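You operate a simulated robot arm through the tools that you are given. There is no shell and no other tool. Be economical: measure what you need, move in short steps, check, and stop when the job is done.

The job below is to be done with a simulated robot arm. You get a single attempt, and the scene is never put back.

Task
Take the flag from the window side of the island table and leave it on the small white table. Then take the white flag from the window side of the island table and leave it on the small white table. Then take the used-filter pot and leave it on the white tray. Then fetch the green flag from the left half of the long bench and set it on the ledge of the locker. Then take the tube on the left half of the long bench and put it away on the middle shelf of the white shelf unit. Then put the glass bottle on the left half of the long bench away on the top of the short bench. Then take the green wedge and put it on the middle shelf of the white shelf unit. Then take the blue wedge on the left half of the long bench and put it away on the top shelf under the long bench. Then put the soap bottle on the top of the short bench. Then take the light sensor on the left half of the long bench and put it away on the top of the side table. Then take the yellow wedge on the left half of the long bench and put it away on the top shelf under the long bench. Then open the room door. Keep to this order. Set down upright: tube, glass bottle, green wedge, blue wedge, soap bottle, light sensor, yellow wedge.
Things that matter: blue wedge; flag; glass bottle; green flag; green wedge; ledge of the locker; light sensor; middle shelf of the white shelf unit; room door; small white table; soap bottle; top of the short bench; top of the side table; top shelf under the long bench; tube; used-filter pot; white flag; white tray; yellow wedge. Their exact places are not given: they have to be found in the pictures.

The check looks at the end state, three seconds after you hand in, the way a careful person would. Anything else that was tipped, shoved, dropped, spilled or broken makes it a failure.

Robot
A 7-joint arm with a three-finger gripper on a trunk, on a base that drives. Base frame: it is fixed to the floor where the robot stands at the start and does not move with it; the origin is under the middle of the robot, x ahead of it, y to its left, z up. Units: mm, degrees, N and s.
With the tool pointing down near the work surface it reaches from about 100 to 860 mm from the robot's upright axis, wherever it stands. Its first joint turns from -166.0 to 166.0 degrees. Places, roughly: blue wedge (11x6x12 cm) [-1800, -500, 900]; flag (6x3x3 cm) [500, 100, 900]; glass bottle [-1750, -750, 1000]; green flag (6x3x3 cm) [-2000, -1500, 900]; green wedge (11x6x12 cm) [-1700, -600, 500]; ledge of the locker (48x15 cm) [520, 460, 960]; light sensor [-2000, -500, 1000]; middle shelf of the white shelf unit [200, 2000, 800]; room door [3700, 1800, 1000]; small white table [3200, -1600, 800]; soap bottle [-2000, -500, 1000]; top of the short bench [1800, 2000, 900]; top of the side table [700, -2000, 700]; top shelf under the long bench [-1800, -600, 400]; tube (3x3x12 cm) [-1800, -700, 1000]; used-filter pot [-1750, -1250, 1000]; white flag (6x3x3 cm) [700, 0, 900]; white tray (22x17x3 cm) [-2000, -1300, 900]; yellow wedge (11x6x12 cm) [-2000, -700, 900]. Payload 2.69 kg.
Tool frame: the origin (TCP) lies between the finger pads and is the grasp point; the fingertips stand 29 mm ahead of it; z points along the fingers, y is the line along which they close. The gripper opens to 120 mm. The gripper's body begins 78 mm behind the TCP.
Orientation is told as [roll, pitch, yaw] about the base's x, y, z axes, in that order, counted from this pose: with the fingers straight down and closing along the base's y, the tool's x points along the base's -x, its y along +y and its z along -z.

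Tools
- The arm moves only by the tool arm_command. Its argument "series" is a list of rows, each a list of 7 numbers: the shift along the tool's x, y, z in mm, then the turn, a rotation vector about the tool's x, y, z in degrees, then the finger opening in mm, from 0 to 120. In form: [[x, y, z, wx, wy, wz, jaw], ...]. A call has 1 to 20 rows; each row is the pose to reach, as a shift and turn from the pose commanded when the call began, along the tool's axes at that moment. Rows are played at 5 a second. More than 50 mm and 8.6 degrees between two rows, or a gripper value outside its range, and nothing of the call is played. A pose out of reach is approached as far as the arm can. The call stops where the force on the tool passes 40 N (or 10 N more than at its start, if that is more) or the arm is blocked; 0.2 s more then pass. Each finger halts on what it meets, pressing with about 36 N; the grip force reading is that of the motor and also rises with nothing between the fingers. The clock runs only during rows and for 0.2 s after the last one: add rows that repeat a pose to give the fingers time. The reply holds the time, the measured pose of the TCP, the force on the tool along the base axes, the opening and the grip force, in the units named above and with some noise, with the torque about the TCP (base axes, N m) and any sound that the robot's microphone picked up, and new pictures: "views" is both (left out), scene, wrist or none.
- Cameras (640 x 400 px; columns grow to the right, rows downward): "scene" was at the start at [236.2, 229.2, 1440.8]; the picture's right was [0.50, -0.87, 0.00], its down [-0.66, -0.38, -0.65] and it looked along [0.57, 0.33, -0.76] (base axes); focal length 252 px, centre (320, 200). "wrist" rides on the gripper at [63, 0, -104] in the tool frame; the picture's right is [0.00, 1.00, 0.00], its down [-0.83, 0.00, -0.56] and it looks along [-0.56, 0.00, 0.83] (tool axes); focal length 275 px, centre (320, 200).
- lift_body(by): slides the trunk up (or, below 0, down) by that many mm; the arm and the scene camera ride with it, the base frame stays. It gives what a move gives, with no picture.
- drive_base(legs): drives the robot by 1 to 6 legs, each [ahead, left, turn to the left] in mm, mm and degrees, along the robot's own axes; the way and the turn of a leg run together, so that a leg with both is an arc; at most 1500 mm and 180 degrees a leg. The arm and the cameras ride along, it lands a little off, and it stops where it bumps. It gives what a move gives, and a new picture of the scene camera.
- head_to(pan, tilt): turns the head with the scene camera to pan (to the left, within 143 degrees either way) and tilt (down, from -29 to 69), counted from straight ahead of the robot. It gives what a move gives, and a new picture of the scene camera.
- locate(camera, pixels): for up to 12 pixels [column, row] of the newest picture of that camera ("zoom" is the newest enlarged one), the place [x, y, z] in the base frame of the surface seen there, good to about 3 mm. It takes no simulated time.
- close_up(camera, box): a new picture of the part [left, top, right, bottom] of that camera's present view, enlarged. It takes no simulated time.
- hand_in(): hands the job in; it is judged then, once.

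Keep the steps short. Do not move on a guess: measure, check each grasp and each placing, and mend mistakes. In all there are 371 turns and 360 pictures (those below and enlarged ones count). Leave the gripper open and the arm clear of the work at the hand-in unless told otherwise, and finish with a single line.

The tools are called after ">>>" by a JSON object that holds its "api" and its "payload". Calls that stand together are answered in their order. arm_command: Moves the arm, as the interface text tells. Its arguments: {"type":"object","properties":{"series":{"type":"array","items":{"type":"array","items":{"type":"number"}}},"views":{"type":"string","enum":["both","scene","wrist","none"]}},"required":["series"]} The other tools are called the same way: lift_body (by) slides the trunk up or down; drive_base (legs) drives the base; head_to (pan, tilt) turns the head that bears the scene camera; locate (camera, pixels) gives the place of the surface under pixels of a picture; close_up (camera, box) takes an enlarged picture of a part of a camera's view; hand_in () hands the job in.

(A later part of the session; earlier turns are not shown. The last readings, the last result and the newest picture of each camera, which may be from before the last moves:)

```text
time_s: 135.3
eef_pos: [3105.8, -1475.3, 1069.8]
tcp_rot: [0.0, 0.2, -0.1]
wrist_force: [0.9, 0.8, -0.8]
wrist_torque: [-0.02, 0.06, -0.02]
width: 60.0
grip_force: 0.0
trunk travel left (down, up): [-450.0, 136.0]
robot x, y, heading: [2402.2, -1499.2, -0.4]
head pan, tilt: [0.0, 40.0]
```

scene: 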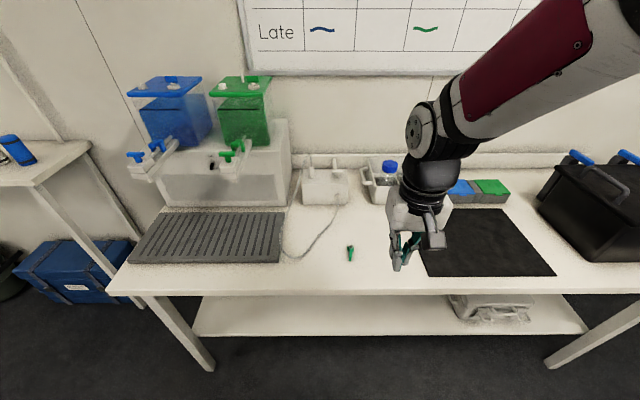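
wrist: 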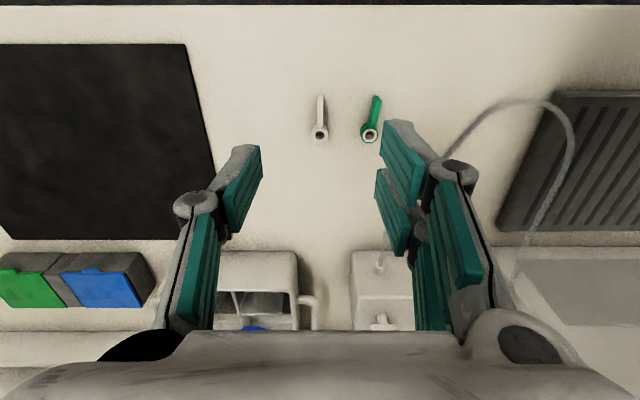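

Both flags are placed. Retract and drive back to the west side, then look for the long bench.

>>> {"api": "arm_command", "payload": {"series": [[48, 0, 0, 0, 0, 0, 60], [96, 0, 0, 0, 0, 0, 60], [144, 0, 0, 0, 0, 0, 60], [180, 0, -20, 0, 0, 0, 60]], "views": "none"}}

>>> {"api": "drive_base", "payload": {"legs": [[0, 1400, 0], [0, 1335, 0.2], [-1300, 0, 0], [-1400, 0, 0], [0, -1000, 0], [0, -600, 90]]}}

>>> {"api": "head_to", "payload": {"pan": 60, "tilt": 30}}

```text
time_s: 136.3
eef_pos: [2925.0, -1472.0, 1087.2]
tcp_rot: [0.0, 0.2, -0.1]
wrist_force: [-0.4, -1.1, 0.9]
wrist_torque: [0.0, 0.06, 0.03]
width: 60.3
grip_force: 0.1
trunk travel left (down, up): [-450.0, 136.0]
robot x, y, heading: [2401.2, -1502.6, -0.1]
head pan, tilt: [0.0, 40.0]
```

```text
time_s: 170.9
eef_pos: [57.3, 381.0, 1087.6]
tcp_rot: [0.0, 0.0, 90.3]
wrist_force: [-0.1, 0.5, -0.4]
wrist_torque: [-0.01, -0.02, -0.02]
width: 59.7
grip_force: 0.1
trunk travel left (down, up): [-450.0, 136.0]
robot x, y, heading: [91.8, -141.5, 90.1]
head pan, tilt: [0.0, 40.0]
cut short: leg 6
```

scene: 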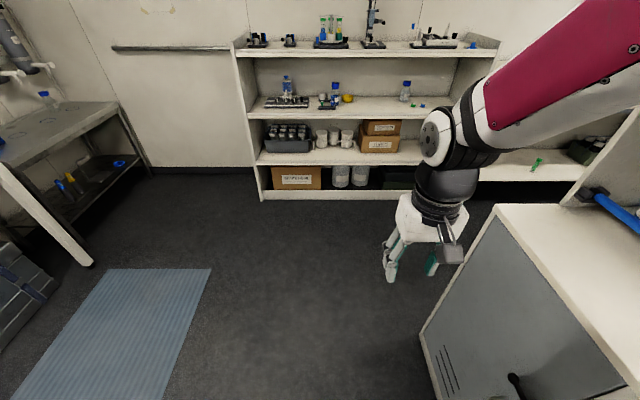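

```text
time_s: 172.2
eef_pos: [57.3, 379.0, 1086.4]
tcp_rot: [-0.1, 0.0, 90.4]
wrist_force: [-0.3, -0.5, 0.0]
wrist_torque: [0.01, 0.0, 0.01]
width: 59.8
grip_force: 0.1
trunk travel left (down, up): [-450.0, 136.0]
robot x, y, heading: [89.1, -143.7, 90.4]
head pan, tilt: [60.0, 30.0]
```

scene: 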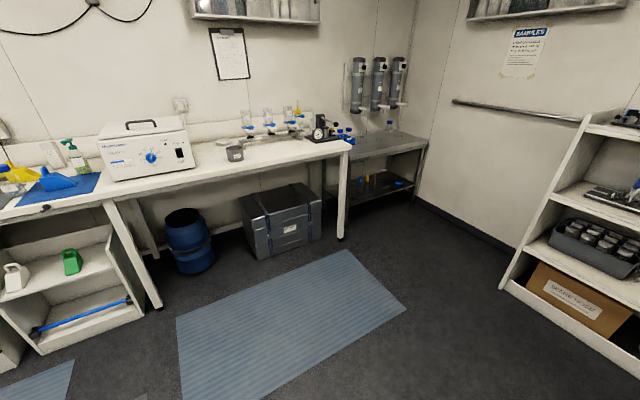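

The last leg bumped into something at base level (robot at 92,−143). I'll move straight away from the island and turn to face west.

>>> {"api": "drive_base", "payload": {"legs": [[0, 450, 0], [0, 0, 90]]}}

>>> {"api": "head_to", "payload": {"pan": -143, "tilt": 40}}

>>> {"api": "head_to", "payload": {"pan": 20, "tilt": 35}}

```text
time_s: 178.8
eef_pos: [-882.2, -170.1, 1086.5]
tcp_rot: [0.0, 0.0, 179.8]
wrist_force: [0.0, -0.4, 0.3]
wrist_torque: [0.03, 0.05, 0.02]
width: 60.0
grip_force: 0.2
trunk travel left (down, up): [-450.0, 136.0]
robot x, y, heading: [-361.3, -139.8, 179.7]
head pan, tilt: [60.0, 30.0]
```

scene: 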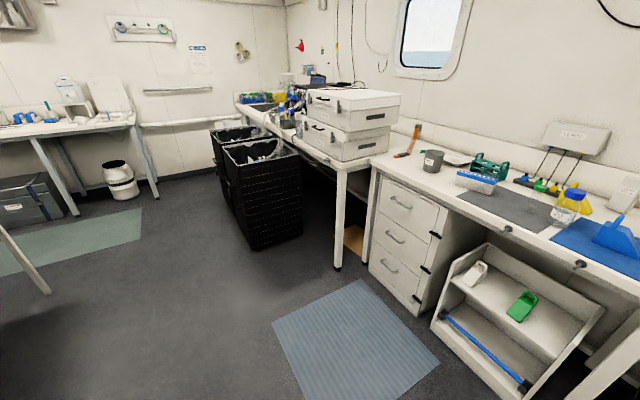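

```text
time_s: 181.7
eef_pos: [-880.8, -170.9, 1086.8]
tcp_rot: [0.0, 0.0, 179.8]
wrist_force: [-0.7, -0.3, 0.4]
wrist_torque: [0.01, -0.01, -0.02]
width: 59.7
grip_force: 0.1
trunk travel left (down, up): [-450.0, 136.0]
robot x, y, heading: [-361.1, -142.6, 179.7]
head pan, tilt: [-143.0, 40.0]
```

scene: 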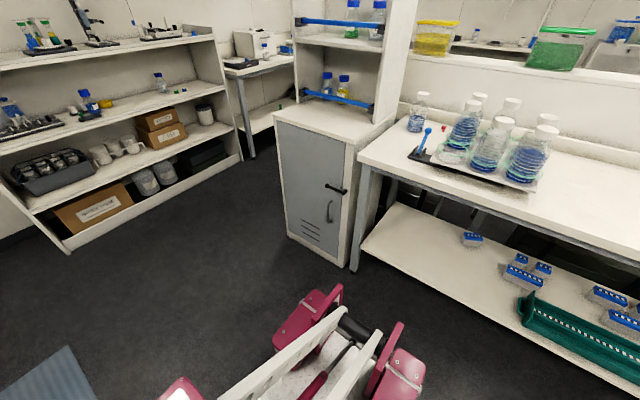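

```text
time_s: 184.2
eef_pos: [-881.7, -171.3, 1087.2]
tcp_rot: [0.0, 0.2, 179.8]
wrist_force: [0.5, -0.1, -0.2]
wrist_torque: [0.01, -0.01, -0.01]
width: 59.9
grip_force: 0.1
trunk travel left (down, up): [-450.0, 136.0]
robot x, y, heading: [-362.8, -141.2, 179.9]
head pan, tilt: [20.0, 35.0]
```

scene: 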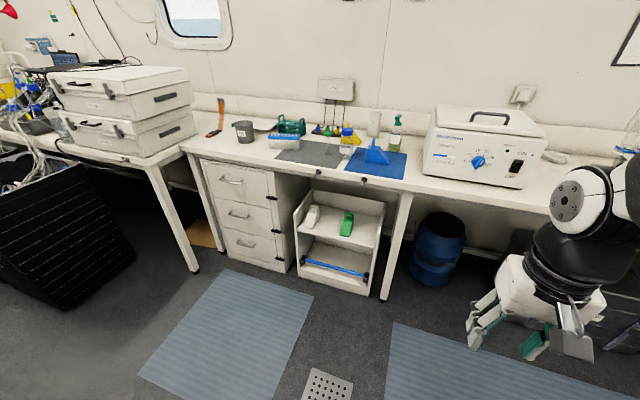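

The island and locker look undisturbed. Now enlarge the long bench.

>>> {"api": "close_up", "payload": {"camera": "scene", "box": [190, 70, 430, 220]}}

>>> {"api": "locate", "payload": {"camera": "scene", "pixels": [[244, 130], [280, 150], [310, 190], [290, 125], [375, 155], [348, 145], [396, 130], [347, 225], [312, 215], [385, 300], [280, 270], [335, 245]]}}

```text
2.67 times, centred on (310, 145) of scene
```

zoom: 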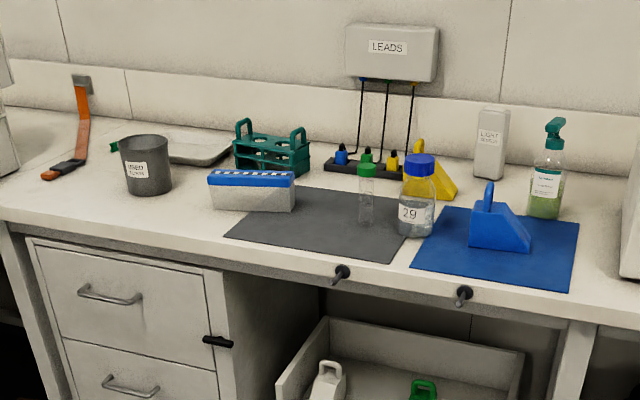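

```text
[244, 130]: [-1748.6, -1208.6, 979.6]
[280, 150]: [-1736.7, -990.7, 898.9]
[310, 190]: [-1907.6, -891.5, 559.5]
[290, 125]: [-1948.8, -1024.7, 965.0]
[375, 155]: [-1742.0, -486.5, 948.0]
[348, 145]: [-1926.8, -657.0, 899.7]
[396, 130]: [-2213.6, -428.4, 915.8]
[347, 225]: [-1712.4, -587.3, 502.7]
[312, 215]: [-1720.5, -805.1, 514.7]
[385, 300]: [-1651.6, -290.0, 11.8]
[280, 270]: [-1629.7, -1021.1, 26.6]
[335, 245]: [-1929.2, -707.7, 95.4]
```

Clear view of all bench items. Before approaching, I measure my own base footprint by looking down.

>>> {"api": "head_to", "payload": {"pan": 40, "tilt": 69}}

```text
time_s: 185.2
eef_pos: [-882.4, -170.2, 1087.2]
tcp_rot: [0.0, 0.0, 179.8]
wrist_force: [0.0, 0.6, 0.1]
wrist_torque: [0.02, 0.0, 0.03]
width: 60.0
grip_force: 0.1
trunk travel left (down, up): [-450.0, 136.0]
robot x, y, heading: [-360.9, -143.5, 179.6]
head pan, tilt: [40.0, 68.8]
```

scene: 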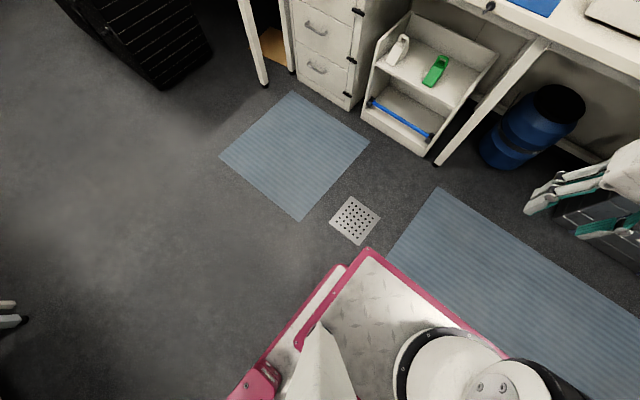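

>>> {"api": "locate", "payload": {"camera": "scene", "pixels": [[368, 248], [340, 266], [232, 396], [430, 290], [490, 340], [300, 345], [265, 370], [440, 160], [400, 148], [265, 85]]}}

```text
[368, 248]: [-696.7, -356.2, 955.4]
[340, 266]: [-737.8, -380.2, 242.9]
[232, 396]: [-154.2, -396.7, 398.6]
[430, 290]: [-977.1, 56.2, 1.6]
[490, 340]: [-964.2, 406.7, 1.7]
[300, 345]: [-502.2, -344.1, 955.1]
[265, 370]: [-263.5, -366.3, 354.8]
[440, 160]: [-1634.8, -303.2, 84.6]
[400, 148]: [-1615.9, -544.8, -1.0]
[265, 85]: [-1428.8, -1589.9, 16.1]
```

My base reaches ~380 mm ahead and ±250 aside. Strafe to y≈−1200 then approach the bench to x≈−1170.

>>> {"api": "drive_base", "payload": {"legs": [[0, 1060, 0], [800, 0, 0]]}}

>>> {"api": "head_to", "payload": {"pan": 10, "tilt": 50}}

>>> {"api": "close_up", "payload": {"camera": "wrist", "box": [0, 0, 640, 400]}}

```text
time_s: 194.6
eef_pos: [-1685.3, -1233.2, 1087.3]
tcp_rot: [-0.1, 0.1, -179.9]
wrist_force: [-0.4, -0.6, -0.5]
wrist_torque: [0.03, 0.0, -0.01]
width: 60.1
grip_force: 0.1
trunk travel left (down, up): [-450.0, 136.0]
robot x, y, heading: [-1164.4, -1202.7, -179.9]
head pan, tilt: [40.0, 68.8]
```

scene: 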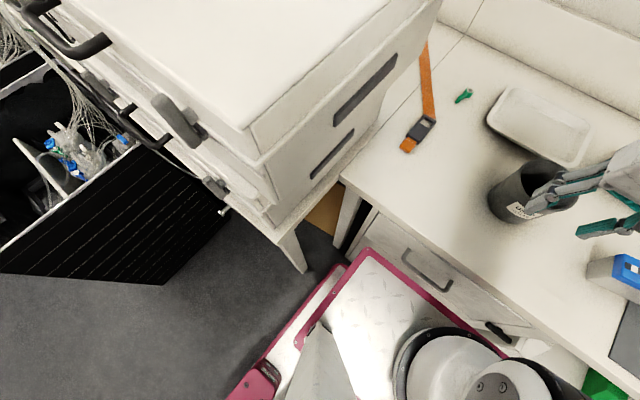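

```text
time_s: 195.5
eef_pos: [-1685.3, -1234.1, 1087.6]
tcp_rot: [0.0, 0.1, -179.9]
wrist_force: [0.4, 0.3, -0.6]
wrist_torque: [-0.02, 0.02, 0.04]
width: 59.9
grip_force: 0.0
trunk travel left (down, up): [-450.0, 136.0]
robot x, y, heading: [-1162.2, -1202.4, -180.2]
head pan, tilt: [10.0, 50.0]
```

scene: 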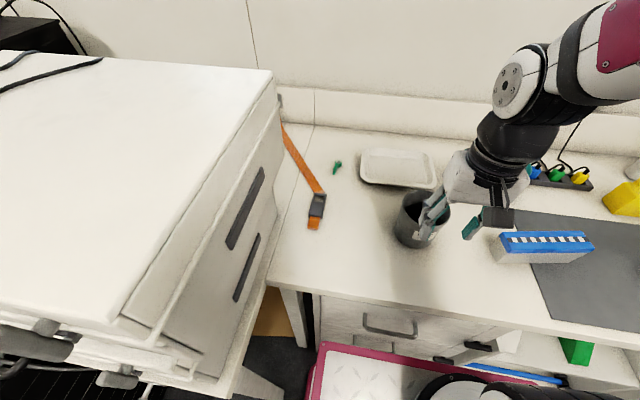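

```text
1.00 times, centred on (320, 200) of wrist (not enlarged: the box is as wide or as high as the picture)
```

zoom: 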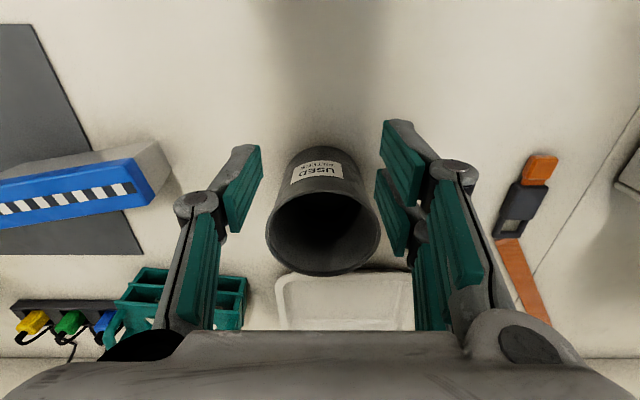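

Measure the pot rim, its base, and the tray.

>>> {"api": "locate", "payload": {"camera": "wrist", "pixels": [[270, 230], [377, 230], [322, 192], [318, 272], [322, 150], [322, 240]]}}

>>> {"api": "locate", "payload": {"camera": "scene", "pixels": [[365, 182], [432, 188], [428, 158], [370, 150], [398, 170], [398, 220], [424, 192], [420, 246], [338, 167], [440, 265]]}}

```text
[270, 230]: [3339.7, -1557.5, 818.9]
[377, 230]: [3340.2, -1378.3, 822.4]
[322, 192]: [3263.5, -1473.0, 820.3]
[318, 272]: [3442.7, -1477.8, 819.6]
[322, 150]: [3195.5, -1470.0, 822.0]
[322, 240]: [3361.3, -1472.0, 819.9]
```

```text
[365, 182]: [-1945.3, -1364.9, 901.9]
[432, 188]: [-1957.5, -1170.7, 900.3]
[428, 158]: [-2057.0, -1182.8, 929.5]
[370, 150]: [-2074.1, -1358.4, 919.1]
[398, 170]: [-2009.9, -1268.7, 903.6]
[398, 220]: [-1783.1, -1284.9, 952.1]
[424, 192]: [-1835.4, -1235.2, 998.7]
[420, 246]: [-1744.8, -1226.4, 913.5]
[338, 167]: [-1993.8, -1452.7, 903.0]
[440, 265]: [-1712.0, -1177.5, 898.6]
```

Wrist measurements referred to an old frame; use the zoom frame instead.

>>> {"api": "locate", "payload": {"camera": "zoom", "pixels": [[269, 225], [378, 225], [320, 192], [320, 275], [320, 150], [320, 240], [285, 300], [408, 300], [345, 310], [262, 160]]}}

```text
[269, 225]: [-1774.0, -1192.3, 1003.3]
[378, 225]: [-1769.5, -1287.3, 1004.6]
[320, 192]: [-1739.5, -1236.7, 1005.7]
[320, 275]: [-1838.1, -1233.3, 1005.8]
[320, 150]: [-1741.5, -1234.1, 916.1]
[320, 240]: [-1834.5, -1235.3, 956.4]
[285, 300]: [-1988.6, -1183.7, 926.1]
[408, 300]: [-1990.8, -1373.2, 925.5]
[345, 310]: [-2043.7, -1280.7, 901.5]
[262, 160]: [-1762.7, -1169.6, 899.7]
```

Pot: rim centre (−1788,−1237), Ø≈97, z 1005. Tray centre ≈(−2005,−1272). Move the base 35 mm nearer for reach, then open to 120 and align over the pot.

>>> {"api": "drive_base", "payload": {"legs": [[38, 0, 0]]}}

>>> {"api": "arm_command", "payload": {"series": [[-20, 0, 0, 0, 0, 0, 90], [-45, 0, 0, 0, 0, 0, 120], [-45, 0, 0, 0, 0, 0, 120]], "views": "wrist"}}

```text
time_s: 196.5
eef_pos: [-1706.2, -1234.5, 1087.6]
tcp_rot: [-0.1, 0.2, -179.7]
wrist_force: [0.0, -0.5, 0.0]
wrist_torque: [-0.03, -0.09, 0.01]
width: 60.1
grip_force: 0.1
trunk travel left (down, up): [-450.0, 136.0]
robot x, y, heading: [-1184.9, -1201.8, -179.7]
head pan, tilt: [10.0, 50.0]
stopped in leg 1: the robot was blocked; the commanded pose is now the measured one
```

scene: 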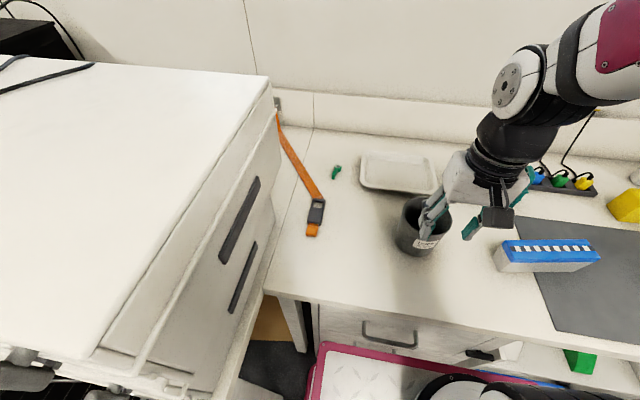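

```text
time_s: 197.3
eef_pos: [-1751.3, -1234.0, 1087.6]
tcp_rot: [0.0, 0.1, -179.8]
wrist_force: [-0.4, -0.5, 0.4]
wrist_torque: [0.02, 0.01, -0.02]
width: 120.3
grip_force: 0.1
trunk travel left (down, up): [-450.0, 136.0]
robot x, y, heading: [-1182.9, -1202.0, -180.0]
head pan, tilt: [10.0, 50.0]
```

wrist: 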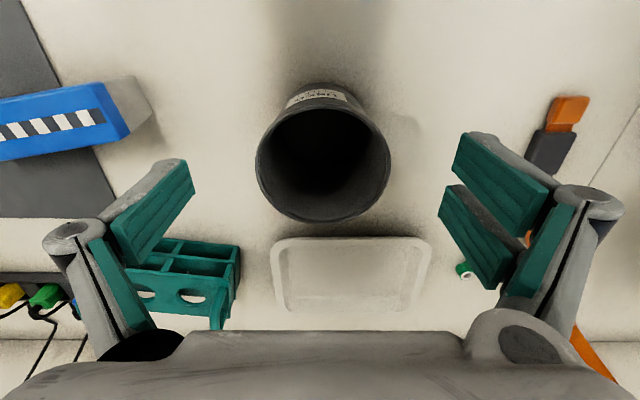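

The base touched the bench at x −1184: that's my limit. Re-measure the pot rim.

>>> {"api": "locate", "payload": {"camera": "wrist", "pixels": [[257, 165], [390, 165], [322, 110], [322, 219], [385, 300], [280, 290], [420, 290], [350, 245]]}}

```text
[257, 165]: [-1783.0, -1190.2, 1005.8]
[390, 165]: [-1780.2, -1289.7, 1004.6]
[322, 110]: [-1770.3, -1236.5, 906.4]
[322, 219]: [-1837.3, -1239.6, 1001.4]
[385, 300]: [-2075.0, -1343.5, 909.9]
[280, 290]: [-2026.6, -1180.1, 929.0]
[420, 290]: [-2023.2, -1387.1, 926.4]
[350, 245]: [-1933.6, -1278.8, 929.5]
```

Centre (−1788,−1240). Descend around the pot to TCP z 955.

>>> {"api": "arm_command", "payload": {"series": [[-37, 6, 0, 0, 0, 0, 120], [-37, 6, 45, 0, 0, 0, 120], [-37, 6, 90, 0, 0, 0, 120], [-37, 6, 120, 0, 0, 0, 120], [-37, 6, 132, 0, 0, 0, 120], [-37, 6, 132, 0, 0, 0, 90], [-37, 6, 132, 0, 0, 0, 70], [-37, 6, 132, 0, 0, 0, 60], [-37, 6, 132, 0, 0, 0, 60]]}}

```text
time_s: 199.5
eef_pos: [-1789.6, -1238.9, 956.5]
tcp_rot: [0.0, -0.2, -179.9]
wrist_force: [5.5, 2.5, 20.8]
wrist_torque: [-0.08, -0.11, -0.06]
width: 112.2
grip_force: 35.9
trunk travel left (down, up): [-450.0, 136.0]
robot x, y, heading: [-1184.9, -1198.9, -179.8]
head pan, tilt: [10.0, 50.0]
stopped in row 9: the force on the tool passed its limit at 41 N (the readings are from after the stop); the commanded pose is now the measured one
```

scene: 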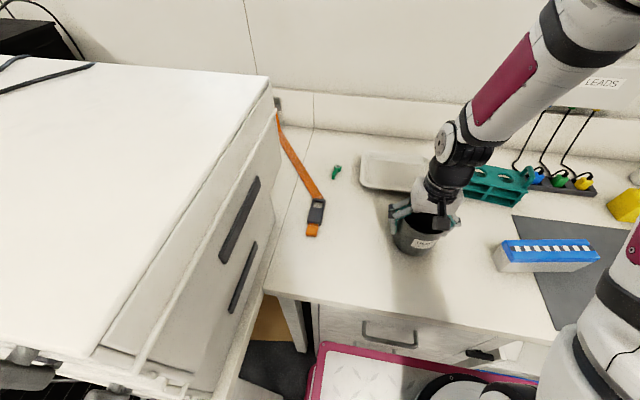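
wrist: 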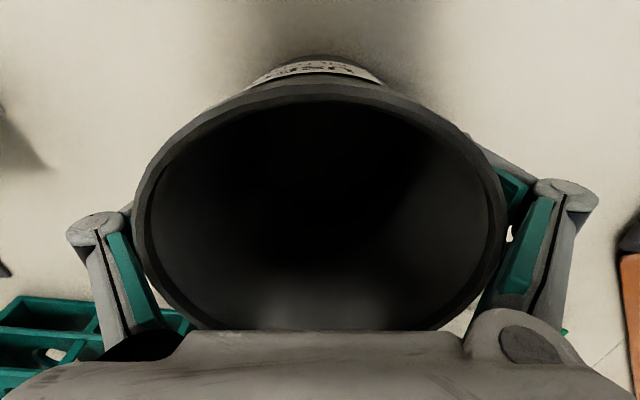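

The upper finger links press on the rim (width 112, +20 N). Open, raise 27 mm so that the pads take the rim, then close again.

>>> {"api": "arm_command", "payload": {"series": [[0, 0, 0, 0, 0, 0, 120], [0, 0, 0, 0, 0, 0, 120], [0, 0, -15, 0, 0, 0, 120], [0, 0, -28, 0, 0, 0, 120], [0, 0, -28, 0, 0, 0, 100], [0, 0, -28, 0, 0, 0, 85], [0, 0, -28, 0, 0, 0, 80]], "views": "wrist"}}

```text
time_s: 201.1
eef_pos: [-1789.2, -1239.3, 982.9]
tcp_rot: [0.0, -0.2, -179.8]
wrist_force: [2.2, -0.6, 8.5]
wrist_torque: [0.07, -0.16, -0.1]
width: 103.1
grip_force: 36.0
trunk travel left (down, up): [-450.0, 136.0]
robot x, y, heading: [-1183.9, -1199.2, -179.9]
head pan, tilt: [10.0, 50.0]
```

wrist: 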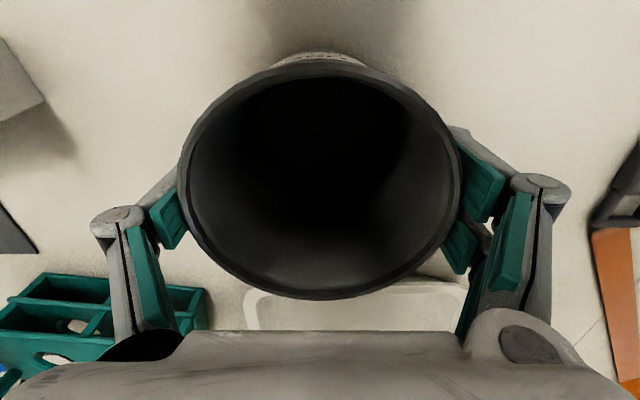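

Width 103, slightly high yet. Raise 10 mm more, re-grip, and test-lift 15 mm.

>>> {"api": "arm_command", "payload": {"series": [[0, 0, 0, 0, 0, 0, 118], [0, 0, 0, 0, 0, 0, 118], [0, 0, -11, 0, 0, 0, 118], [0, 0, -11, 0, 0, 0, 98], [0, 0, -11, 0, 0, 0, 80], [0, 0, -11, 0, 0, 0, 80], [0, 0, -11, 0, 0, 0, 80], [0, 0, -18, 0, 0, 0, 80], [0, 0, -26, 0, 0, 0, 80]], "views": "both"}}

```text
time_s: 203.1
eef_pos: [-1789.2, -1239.0, 1010.2]
tcp_rot: [0.0, -0.1, -179.8]
wrist_force: [-0.4, 0.2, -1.1]
wrist_torque: [-0.01, -0.01, -0.01]
width: 103.3
grip_force: 36.1
trunk travel left (down, up): [-450.0, 136.0]
robot x, y, heading: [-1184.3, -1203.1, -180.0]
head pan, tilt: [10.0, 50.0]
```

scene: 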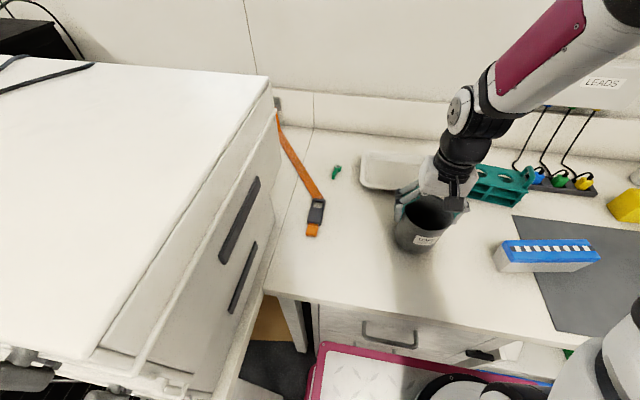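
wrist: 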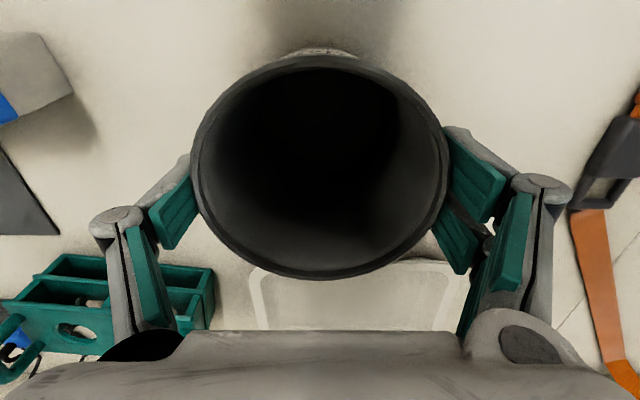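

Check whether the pot rose: measure its rim.

>>> {"api": "locate", "payload": {"camera": "wrist", "pixels": [[193, 165], [447, 165], [320, 278], [320, 272]]}}

>>> {"api": "close_up", "payload": {"camera": "scene", "box": [340, 130, 520, 280]}}

```text
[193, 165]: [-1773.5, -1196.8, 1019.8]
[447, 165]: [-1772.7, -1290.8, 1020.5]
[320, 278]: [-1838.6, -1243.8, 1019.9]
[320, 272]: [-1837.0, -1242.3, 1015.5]
```

```text
2.67 times, centred on (430, 205) of scene
```

zoom: 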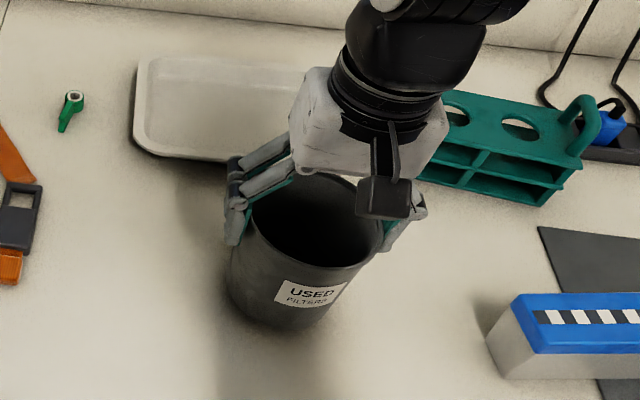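

Held: rim rose 15 mm. Lift further, and carry it over the tray centre (−2012,−1281).

>>> {"api": "arm_command", "payload": {"series": [[0, 0, -40, 0, 0, 0, 80], [-45, 8, -45, 0, 0, 0, 80], [-90, 16, -45, 0, 0, 0, 80], [-135, 25, -45, 0, 0, 0, 80], [-180, 33, -45, 0, 0, 0, 80], [-223, 41, -45, 0, 0, 0, 80], [-223, 41, -45, 0, 0, 0, 80]]}}

```text
time_s: 204.7
eef_pos: [-2012.5, -1282.0, 1054.5]
tcp_rot: [0.0, -0.1, -179.8]
wrist_force: [-0.5, 0.5, -1.0]
wrist_torque: [0.01, -0.01, 0.03]
width: 103.6
grip_force: 36.3
trunk travel left (down, up): [-450.0, 136.0]
robot x, y, heading: [-1185.7, -1200.9, -180.0]
head pan, tilt: [10.0, 50.0]
```

scene: 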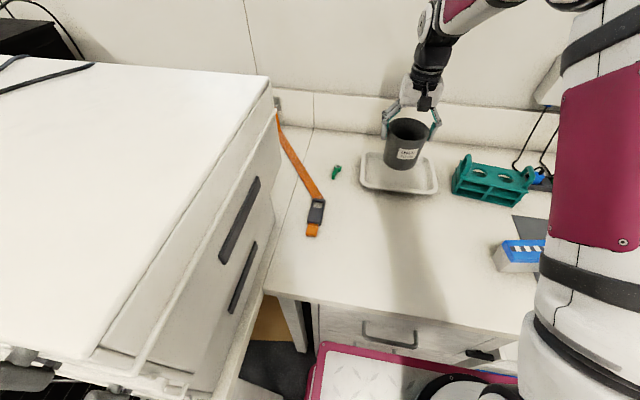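
wrist: 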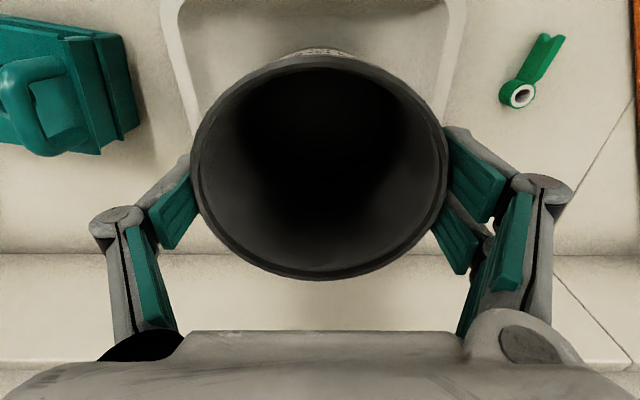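

Aligned. Lower ~55 mm until contact.

>>> {"api": "arm_command", "payload": {"series": [[0, 0, 25, 0, 0, 0, 80], [0, 0, 42, 0, 0, 0, 80], [0, 0, 50, 0, 0, 0, 80], [0, 0, 55, 0, 0, 0, 80], [0, 0, 57, 0, 0, 0, 80]]}}

```text
time_s: 205.9
eef_pos: [-2011.4, -1282.4, 998.2]
tcp_rot: [0.1, -0.3, -179.8]
wrist_force: [1.9, -0.7, 6.5]
wrist_torque: [-0.02, -0.18, -0.06]
width: 103.8
grip_force: 36.2
trunk travel left (down, up): [-450.0, 136.0]
robot x, y, heading: [-1181.5, -1201.2, -179.5]
head pan, tilt: [10.0, 50.0]
```

scene: 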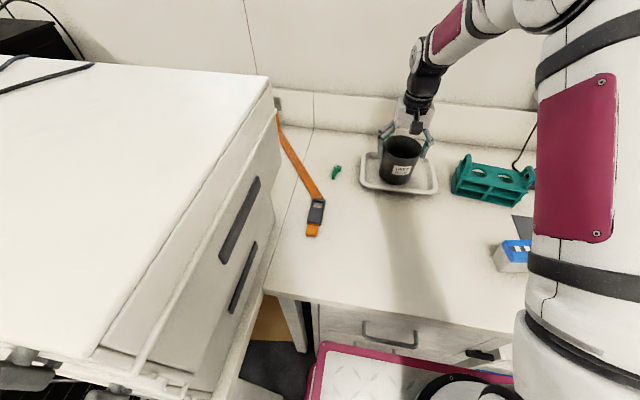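
wrist: 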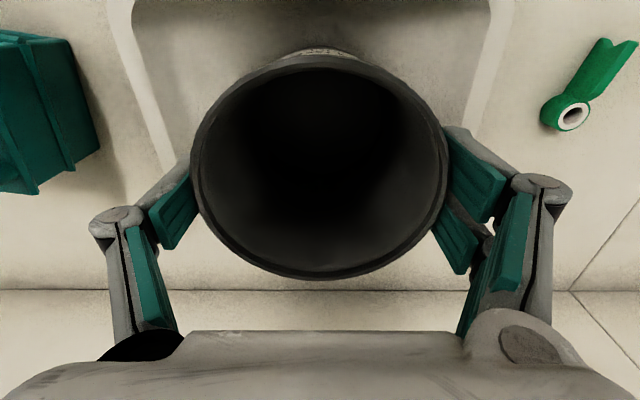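

Contact (6.5 N). Release and rise clear.

>>> {"api": "arm_command", "payload": {"series": [[0, 0, 0, 0, 0, 0, 110], [0, 0, 0, 0, 0, 0, 120], [0, 0, 0, 0, 0, 0, 120], [0, 0, -40, 0, 0, 0, 120], [0, 0, -85, 0, 0, 0, 120], [45, 0, -95, 0, 0, 0, 120], [85, 0, -95, 0, 0, 0, 100]]}}

```text
time_s: 207.5
eef_pos: [-1927.4, -1283.2, 1092.3]
tcp_rot: [0.0, 0.0, -179.9]
wrist_force: [-0.5, -0.4, -1.9]
wrist_torque: [-0.06, -0.02, 0.0]
width: 99.9
grip_force: 0.1
trunk travel left (down, up): [-450.0, 136.0]
robot x, y, heading: [-1186.6, -1201.2, -179.9]
head pan, tilt: [10.0, 50.0]
```

scene: 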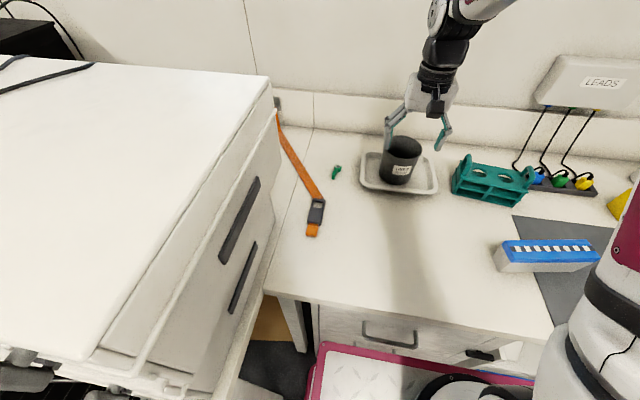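
wrist: 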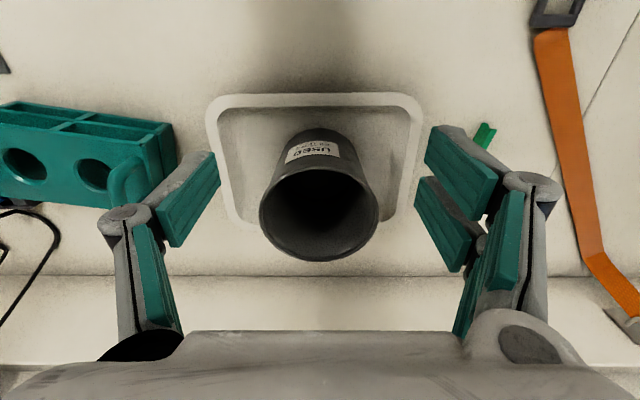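

Pot stands on the tray. Now move above the green flag (−1994,−1452) with a 60 mm opening.

>>> {"api": "arm_command", "payload": {"series": [[0, 45, 0, 0, 0, 0, 90], [-15, 90, 0, 0, 0, 0, 60], [-30, 130, 0, 0, 0, 0, 60], [-50, 165, 0, 0, 0, 0, 60], [-50, 165, 40, 0, 0, 0, 60], [-50, 165, 70, 0, 0, 0, 60], [-50, 165, 70, 0, 0, 0, 60]]}}

>>> {"api": "close_up", "payload": {"camera": "wrist", "box": [220, 60, 420, 240]}}

```text
time_s: 209.1
eef_pos: [-1977.9, -1448.1, 1021.4]
tcp_rot: [0.0, -0.2, -179.7]
wrist_force: [0.1, -0.4, -0.7]
wrist_torque: [0.01, -0.03, 0.02]
width: 59.7
grip_force: 0.1
trunk travel left (down, up): [-450.0, 136.0]
robot x, y, heading: [-1184.4, -1203.3, -179.8]
head pan, tilt: [10.0, 50.0]
```

scene: 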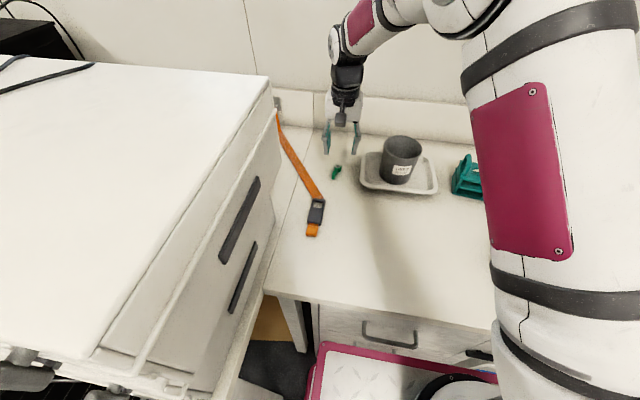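
wrist: 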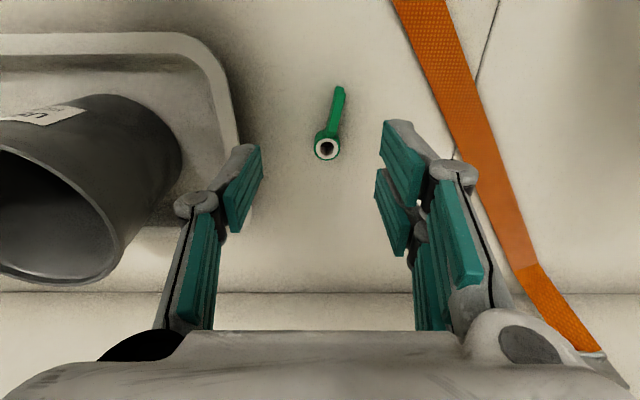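

```text
2.22 times, centred on (320, 150) of wrist
```

zoom: 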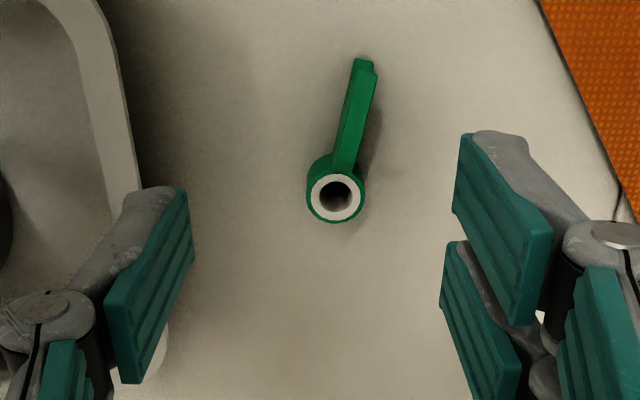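

>>> {"api": "locate", "payload": {"camera": "zoom", "pixels": [[362, 70], [363, 80], [357, 110], [348, 145], [309, 185], [363, 185], [337, 220], [420, 100]]}}

```text
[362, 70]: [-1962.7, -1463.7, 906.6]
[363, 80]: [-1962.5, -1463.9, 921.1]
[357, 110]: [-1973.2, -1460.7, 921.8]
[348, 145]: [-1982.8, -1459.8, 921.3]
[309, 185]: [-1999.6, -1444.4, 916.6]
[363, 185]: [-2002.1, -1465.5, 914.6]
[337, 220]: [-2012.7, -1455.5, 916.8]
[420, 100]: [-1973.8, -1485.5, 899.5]
```

Lever axis turned 12°; grip at (−1981,−1459.5), z 935.

>>> {"api": "arm_command", "payload": {"series": [[-3, 11.5, 20, 0, 0, 6, 60], [-3, 11.5, 45, 0, 0, 12, 60], [-3, 11.5, 70, 0, 0, 12, 60], [-3, 11.5, 86.5, 0, 0, 12, 60], [-3, 11.5, 86.5, 0, 0, 12, 30], [-3, 11.5, 86.5, 0, 0, 12, 0], [-3, 11.5, 86.5, 0, 0, 12, 0], [-3, 11.5, 86.5, 0, 0, 12, 0]], "views": "wrist"}}

```text
time_s: 210.9
eef_pos: [-1979.8, -1458.7, 937.0]
tcp_rot: [-0.1, -0.1, 168.2]
wrist_force: [0.1, 0.5, 0.7]
wrist_torque: [-0.02, -0.02, 0.0]
width: 8.3
grip_force: 36.0
trunk travel left (down, up): [-450.0, 136.0]
robot x, y, heading: [-1182.6, -1199.7, -179.8]
head pan, tilt: [10.0, 50.0]
```

wrist: 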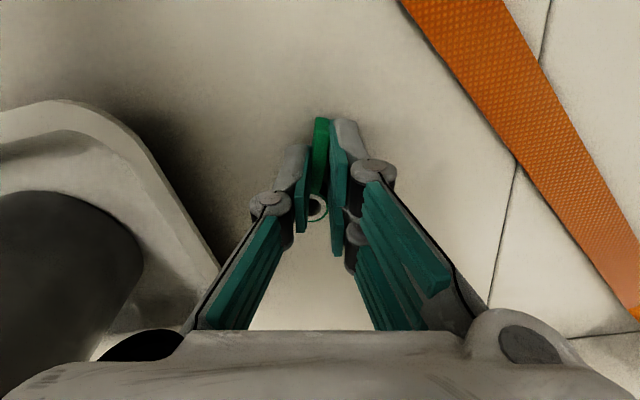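

Gripped (8.3 mm). Lift, then retract toward the robot, un-twisting.

>>> {"api": "arm_command", "payload": {"series": [[0, 0, -50, 0, 0, 0, 0], [0, 0, -100, 0, 0, 0, 0], [0, 0, -150, 0, 0, -6, 0], [30, -34, -155, 0, 0, -12, 0], [60, -68, -155, 0, 0, -12, 0], [90, -102, -155, 0, 0, -12, 0], [118, -137, -155, 0, 0, -12, 0], [146, -172, -155, 0, 0, -12, 0], [174, -207, -155, 0, 0, -12, 0], [201, -242, -155, 0, 0, -12, 0], [227, -277, -155, 0, 0, -12, 0]], "views": "wrist"}}

```text
time_s: 213.3
eef_pos: [-1699.9, -1233.5, 1090.6]
tcp_rot: [-0.1, -0.1, -179.8]
wrist_force: [0.0, 0.0, -0.7]
wrist_torque: [0.01, -0.05, -0.01]
width: 7.7
grip_force: 35.8
trunk travel left (down, up): [-450.0, 136.0]
robot x, y, heading: [-1186.4, -1200.1, -179.9]
head pan, tilt: [10.0, 50.0]
```

wrist: 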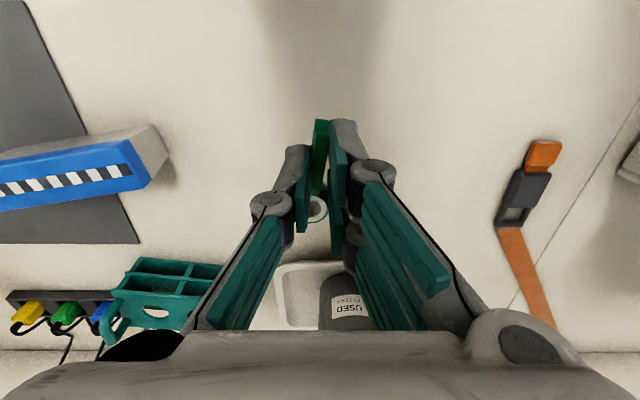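

Now drive: back 700, turn around, strafe left to y≈440 and look at the locker.

>>> {"api": "drive_base", "payload": {"legs": [[-700, 0, 0], [0, 0, 180], [0, 1400, 0], [0, 240, 0], [280, 0, 0]]}}

>>> {"api": "head_to", "payload": {"pan": 10, "tilt": 40}}

```text
time_s: 234.1
eef_pos: [301.0, 506.3, 1092.2]
tcp_rot: [0.0, 0.0, 0.2]
wrist_force: [-0.3, 0.3, 0.2]
wrist_torque: [0.01, -0.01, -0.01]
width: 6.2
grip_force: 33.7
trunk travel left (down, up): [-450.0, 136.0]
robot x, y, heading: [-216.0, 475.0, 0.4]
head pan, tilt: [10.0, 50.0]
```

scene: 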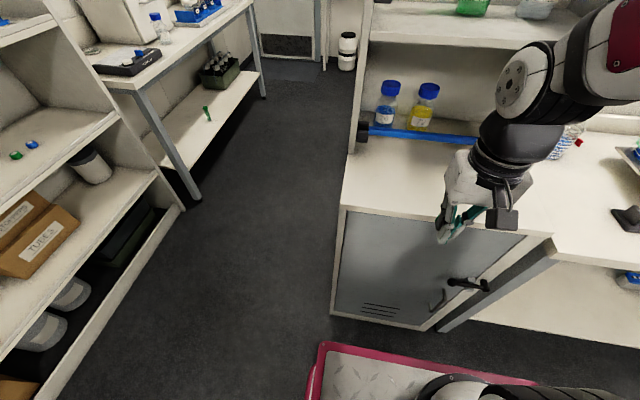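

```text
time_s: 234.8
eef_pos: [300.4, 507.3, 1091.6]
tcp_rot: [0.0, -0.2, 0.2]
wrist_force: [-0.9, -0.7, 0.0]
wrist_torque: [-0.02, 0.0, -0.02]
width: 5.8
grip_force: 34.2
trunk travel left (down, up): [-450.0, 136.0]
robot x, y, heading: [-215.9, 476.3, -0.0]
head pan, tilt: [10.0, 40.0]
```

scene: 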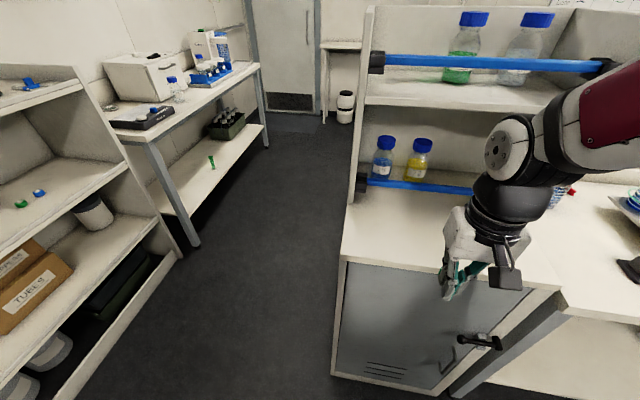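

>>> {"api": "locate", "payload": {"camera": "scene", "pixels": [[345, 255], [400, 235], [420, 255], [350, 215], [360, 200], [440, 190], [430, 220], [410, 200], [365, 180], [420, 190]]}}

>>> {"api": "close_up", "payload": {"camera": "wrist", "box": [0, 0, 640, 400]}}

```text
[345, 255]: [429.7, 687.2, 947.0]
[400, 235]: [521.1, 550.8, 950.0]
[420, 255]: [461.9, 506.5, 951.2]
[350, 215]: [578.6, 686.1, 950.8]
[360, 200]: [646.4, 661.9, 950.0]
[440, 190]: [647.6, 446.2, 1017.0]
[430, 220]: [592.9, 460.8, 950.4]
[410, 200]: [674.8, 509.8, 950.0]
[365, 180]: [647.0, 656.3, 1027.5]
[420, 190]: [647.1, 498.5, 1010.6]
```

```text
1.00 times, centred on (320, 200) of wrist (not enlarged: the box is as wide or as high as the picture)
```

zoom: 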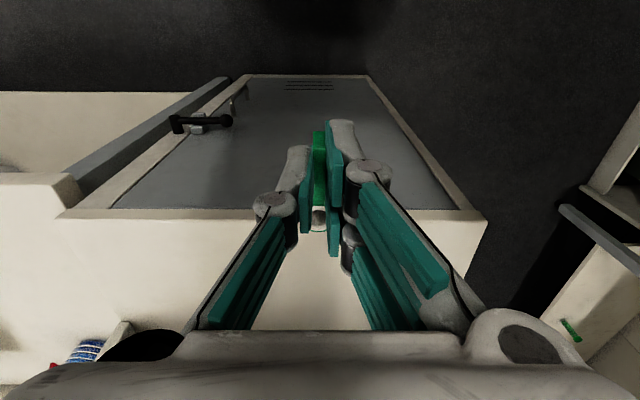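

Ledge z 950, x 430–640. Place the flag at TCP (510,470,984).

>>> {"api": "arm_command", "payload": {"series": [[-45, -8, 0, 0, 0, 0, 0], [-90, -16, 0, 0, 0, 0, 0], [-135, -24, 0, 0, 0, 0, 0], [-180, -32, 0, 0, 0, 0, 0], [-210, -37, 0, 0, 0, 0, 0], [-210, -37, 45, 0, 0, 0, 0], [-210, -37, 80, 0, 0, 0, 0], [-210, -37, 92, 0, 0, 0, 0], [-210, -37, 100, 0, 0, 0, 0], [-210, -37, 106, 0, 0, 0, 0]], "views": "wrist"}}

```text
time_s: 237.0
eef_pos: [511.2, 469.7, 984.8]
tcp_rot: [0.0, -0.3, 0.2]
wrist_force: [0.4, -1.1, 0.7]
wrist_torque: [-0.01, -0.03, -0.01]
width: 5.8
grip_force: 32.9
trunk travel left (down, up): [-450.0, 136.0]
robot x, y, heading: [-214.2, 476.7, 0.2]
head pan, tilt: [10.0, 40.0]
```

wrist: 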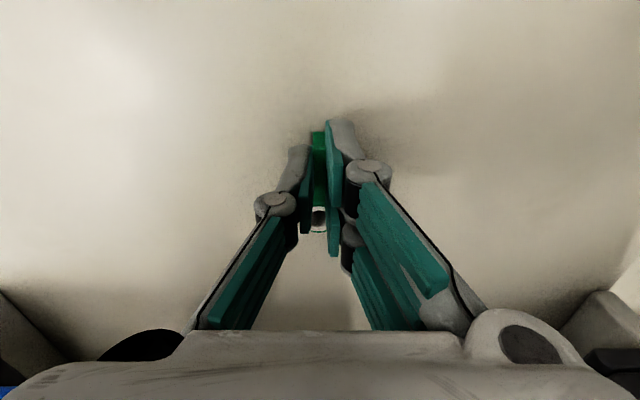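

No contact yet; lower up to 3 mm more, then release and rise.

>>> {"api": "arm_command", "payload": {"series": [[0, 0, 2, 0, 0, 0, 0], [0, 0, 3, 0, 0, 0, 0], [0, 0, 3, 0, 0, 0, 15], [0, 0, 2, 0, 0, 0, 30], [0, 0, 2, 0, 0, 0, 30], [0, 0, -40, 0, 0, 0, 30], [0, 0, -85, 0, 0, 0, 50], [40, 0, -110, 0, 0, 0, 60], [85, 0, -120, 0, 0, 0, 60]], "views": "wrist"}}

```text
time_s: 239.0
eef_pos: [425.5, 469.6, 1105.7]
tcp_rot: [-0.1, -0.1, 0.1]
wrist_force: [1.0, -1.0, -1.3]
wrist_torque: [0.0, 0.05, -0.02]
width: 60.0
grip_force: 0.1
trunk travel left (down, up): [-450.0, 136.0]
robot x, y, heading: [-212.2, 472.1, 0.1]
head pan, tilt: [10.0, 40.0]
```

wrist: 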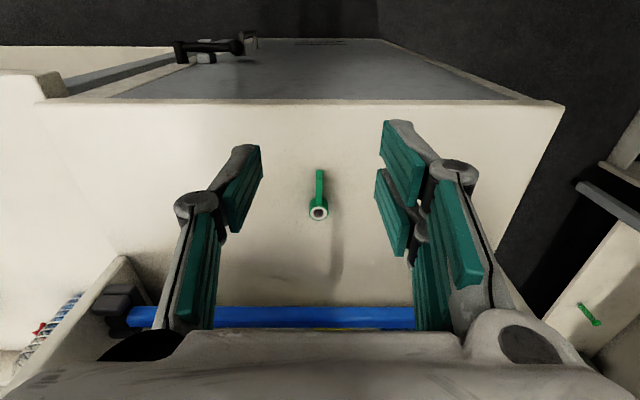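

Green flag is on the ledge. Retract, drive back to the long bench facing it at y≈−720, and look.

>>> {"api": "arm_command", "payload": {"series": [[45, 0, -10, 0, 0, 0, 60], [90, 0, -20, 0, 0, 0, 60], [135, 0, -30, 0, 0, 0, 60]], "views": "none"}}

>>> {"api": "drive_base", "payload": {"legs": [[-350, 0, 0], [0, 0, 180], [0, 1190, 0], [560, 0, 0]]}}

>>> {"api": "head_to", "payload": {"pan": 10, "tilt": 45}}

```text
time_s: 239.8
eef_pos: [292.1, 469.6, 1135.0]
tcp_rot: [0.0, -0.1, 0.2]
wrist_force: [0.5, -0.2, -1.1]
wrist_torque: [-0.01, 0.11, 0.01]
width: 60.3
grip_force: 0.0
trunk travel left (down, up): [-450.0, 136.0]
robot x, y, heading: [-215.7, 472.1, 0.2]
head pan, tilt: [10.0, 40.0]
```

```text
time_s: 257.9
eef_pos: [-1623.6, -739.4, 1136.6]
tcp_rot: [0.0, 0.0, -179.2]
wrist_force: [-0.2, 0.2, -0.2]
wrist_torque: [0.05, -0.02, 0.03]
width: 60.0
grip_force: 0.1
trunk travel left (down, up): [-450.0, 136.0]
robot x, y, heading: [-1116.7, -738.7, -179.3]
head pan, tilt: [10.0, 40.0]
```

scene: 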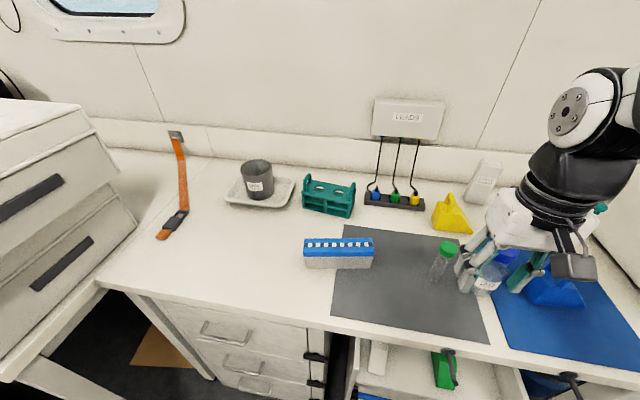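

```text
time_s: 258.6
eef_pos: [-1622.3, -739.7, 1136.3]
tcp_rot: [-0.1, -0.1, -179.2]
wrist_force: [0.6, 0.2, -0.5]
wrist_torque: [-0.02, 0.0, 0.01]
width: 60.1
grip_force: 0.1
trunk travel left (down, up): [-450.0, 136.0]
robot x, y, heading: [-1115.5, -740.2, -179.2]
head pan, tilt: [10.0, 45.0]
```

scene: 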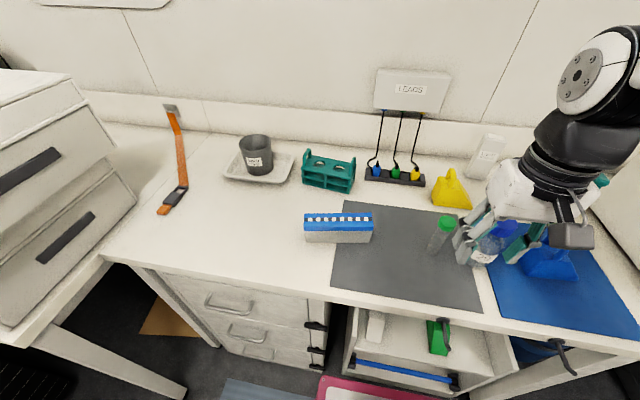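

Measure the tube, bottle and neighbours.

>>> {"api": "close_up", "payload": {"camera": "scene", "box": [370, 140, 640, 320]}}

>>> {"api": "close_up", "payload": {"camera": "wrist", "box": [0, 0, 640, 400]}}

>>> {"api": "locate", "payload": {"camera": "scene", "pixels": [[446, 221], [440, 223], [453, 224], [439, 243], [432, 252], [336, 225], [450, 195], [487, 158], [405, 180]]}}

>>> {"api": "locate", "payload": {"camera": "zoom", "pixels": [[320, 200], [200, 130]]}}

```text
2.22 times, centred on (505, 230) of scene
```

zoom: 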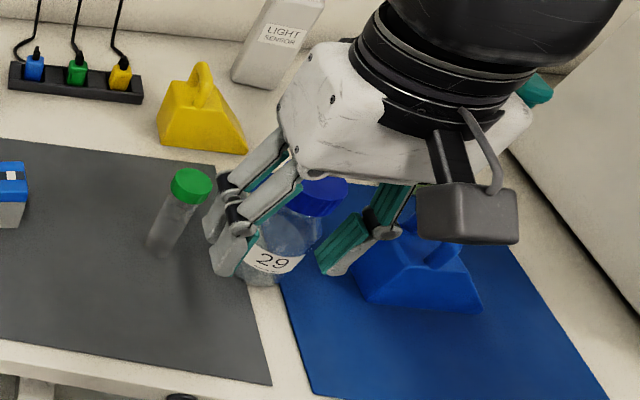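

```text
1.00 times, centred on (320, 200) of wrist (not enlarged: the box is as wide or as high as the picture)
```

zoom: 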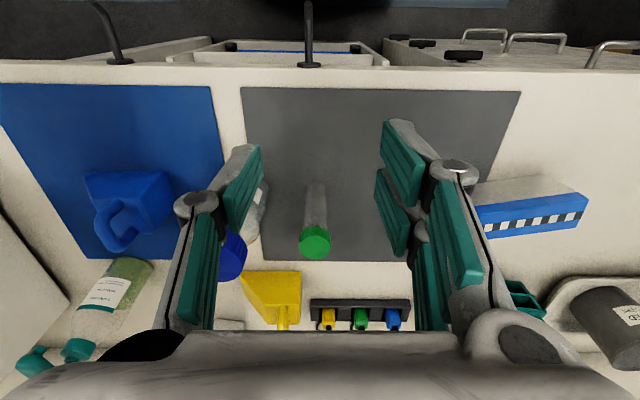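

```text
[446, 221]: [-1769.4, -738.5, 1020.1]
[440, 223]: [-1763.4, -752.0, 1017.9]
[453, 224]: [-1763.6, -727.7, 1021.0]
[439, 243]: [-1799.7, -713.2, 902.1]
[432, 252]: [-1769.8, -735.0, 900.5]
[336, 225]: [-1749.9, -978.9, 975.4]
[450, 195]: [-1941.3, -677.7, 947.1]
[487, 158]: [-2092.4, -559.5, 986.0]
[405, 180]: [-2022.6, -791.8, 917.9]
```

```text
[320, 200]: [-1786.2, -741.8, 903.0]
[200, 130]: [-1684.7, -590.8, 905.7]
```

>>> {"api": "locate", "payload": {"camera": "zoom", "pixels": [[316, 240], [300, 243], [331, 243], [316, 258], [233, 258], [246, 255], [262, 215], [266, 190], [316, 190]]}}

```text
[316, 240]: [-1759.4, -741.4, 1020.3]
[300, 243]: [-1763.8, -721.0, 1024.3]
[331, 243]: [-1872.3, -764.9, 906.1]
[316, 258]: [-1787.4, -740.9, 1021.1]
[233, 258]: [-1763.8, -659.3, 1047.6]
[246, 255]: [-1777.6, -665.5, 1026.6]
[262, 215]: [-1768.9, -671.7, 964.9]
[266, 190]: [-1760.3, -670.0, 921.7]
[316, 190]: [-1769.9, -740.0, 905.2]
```

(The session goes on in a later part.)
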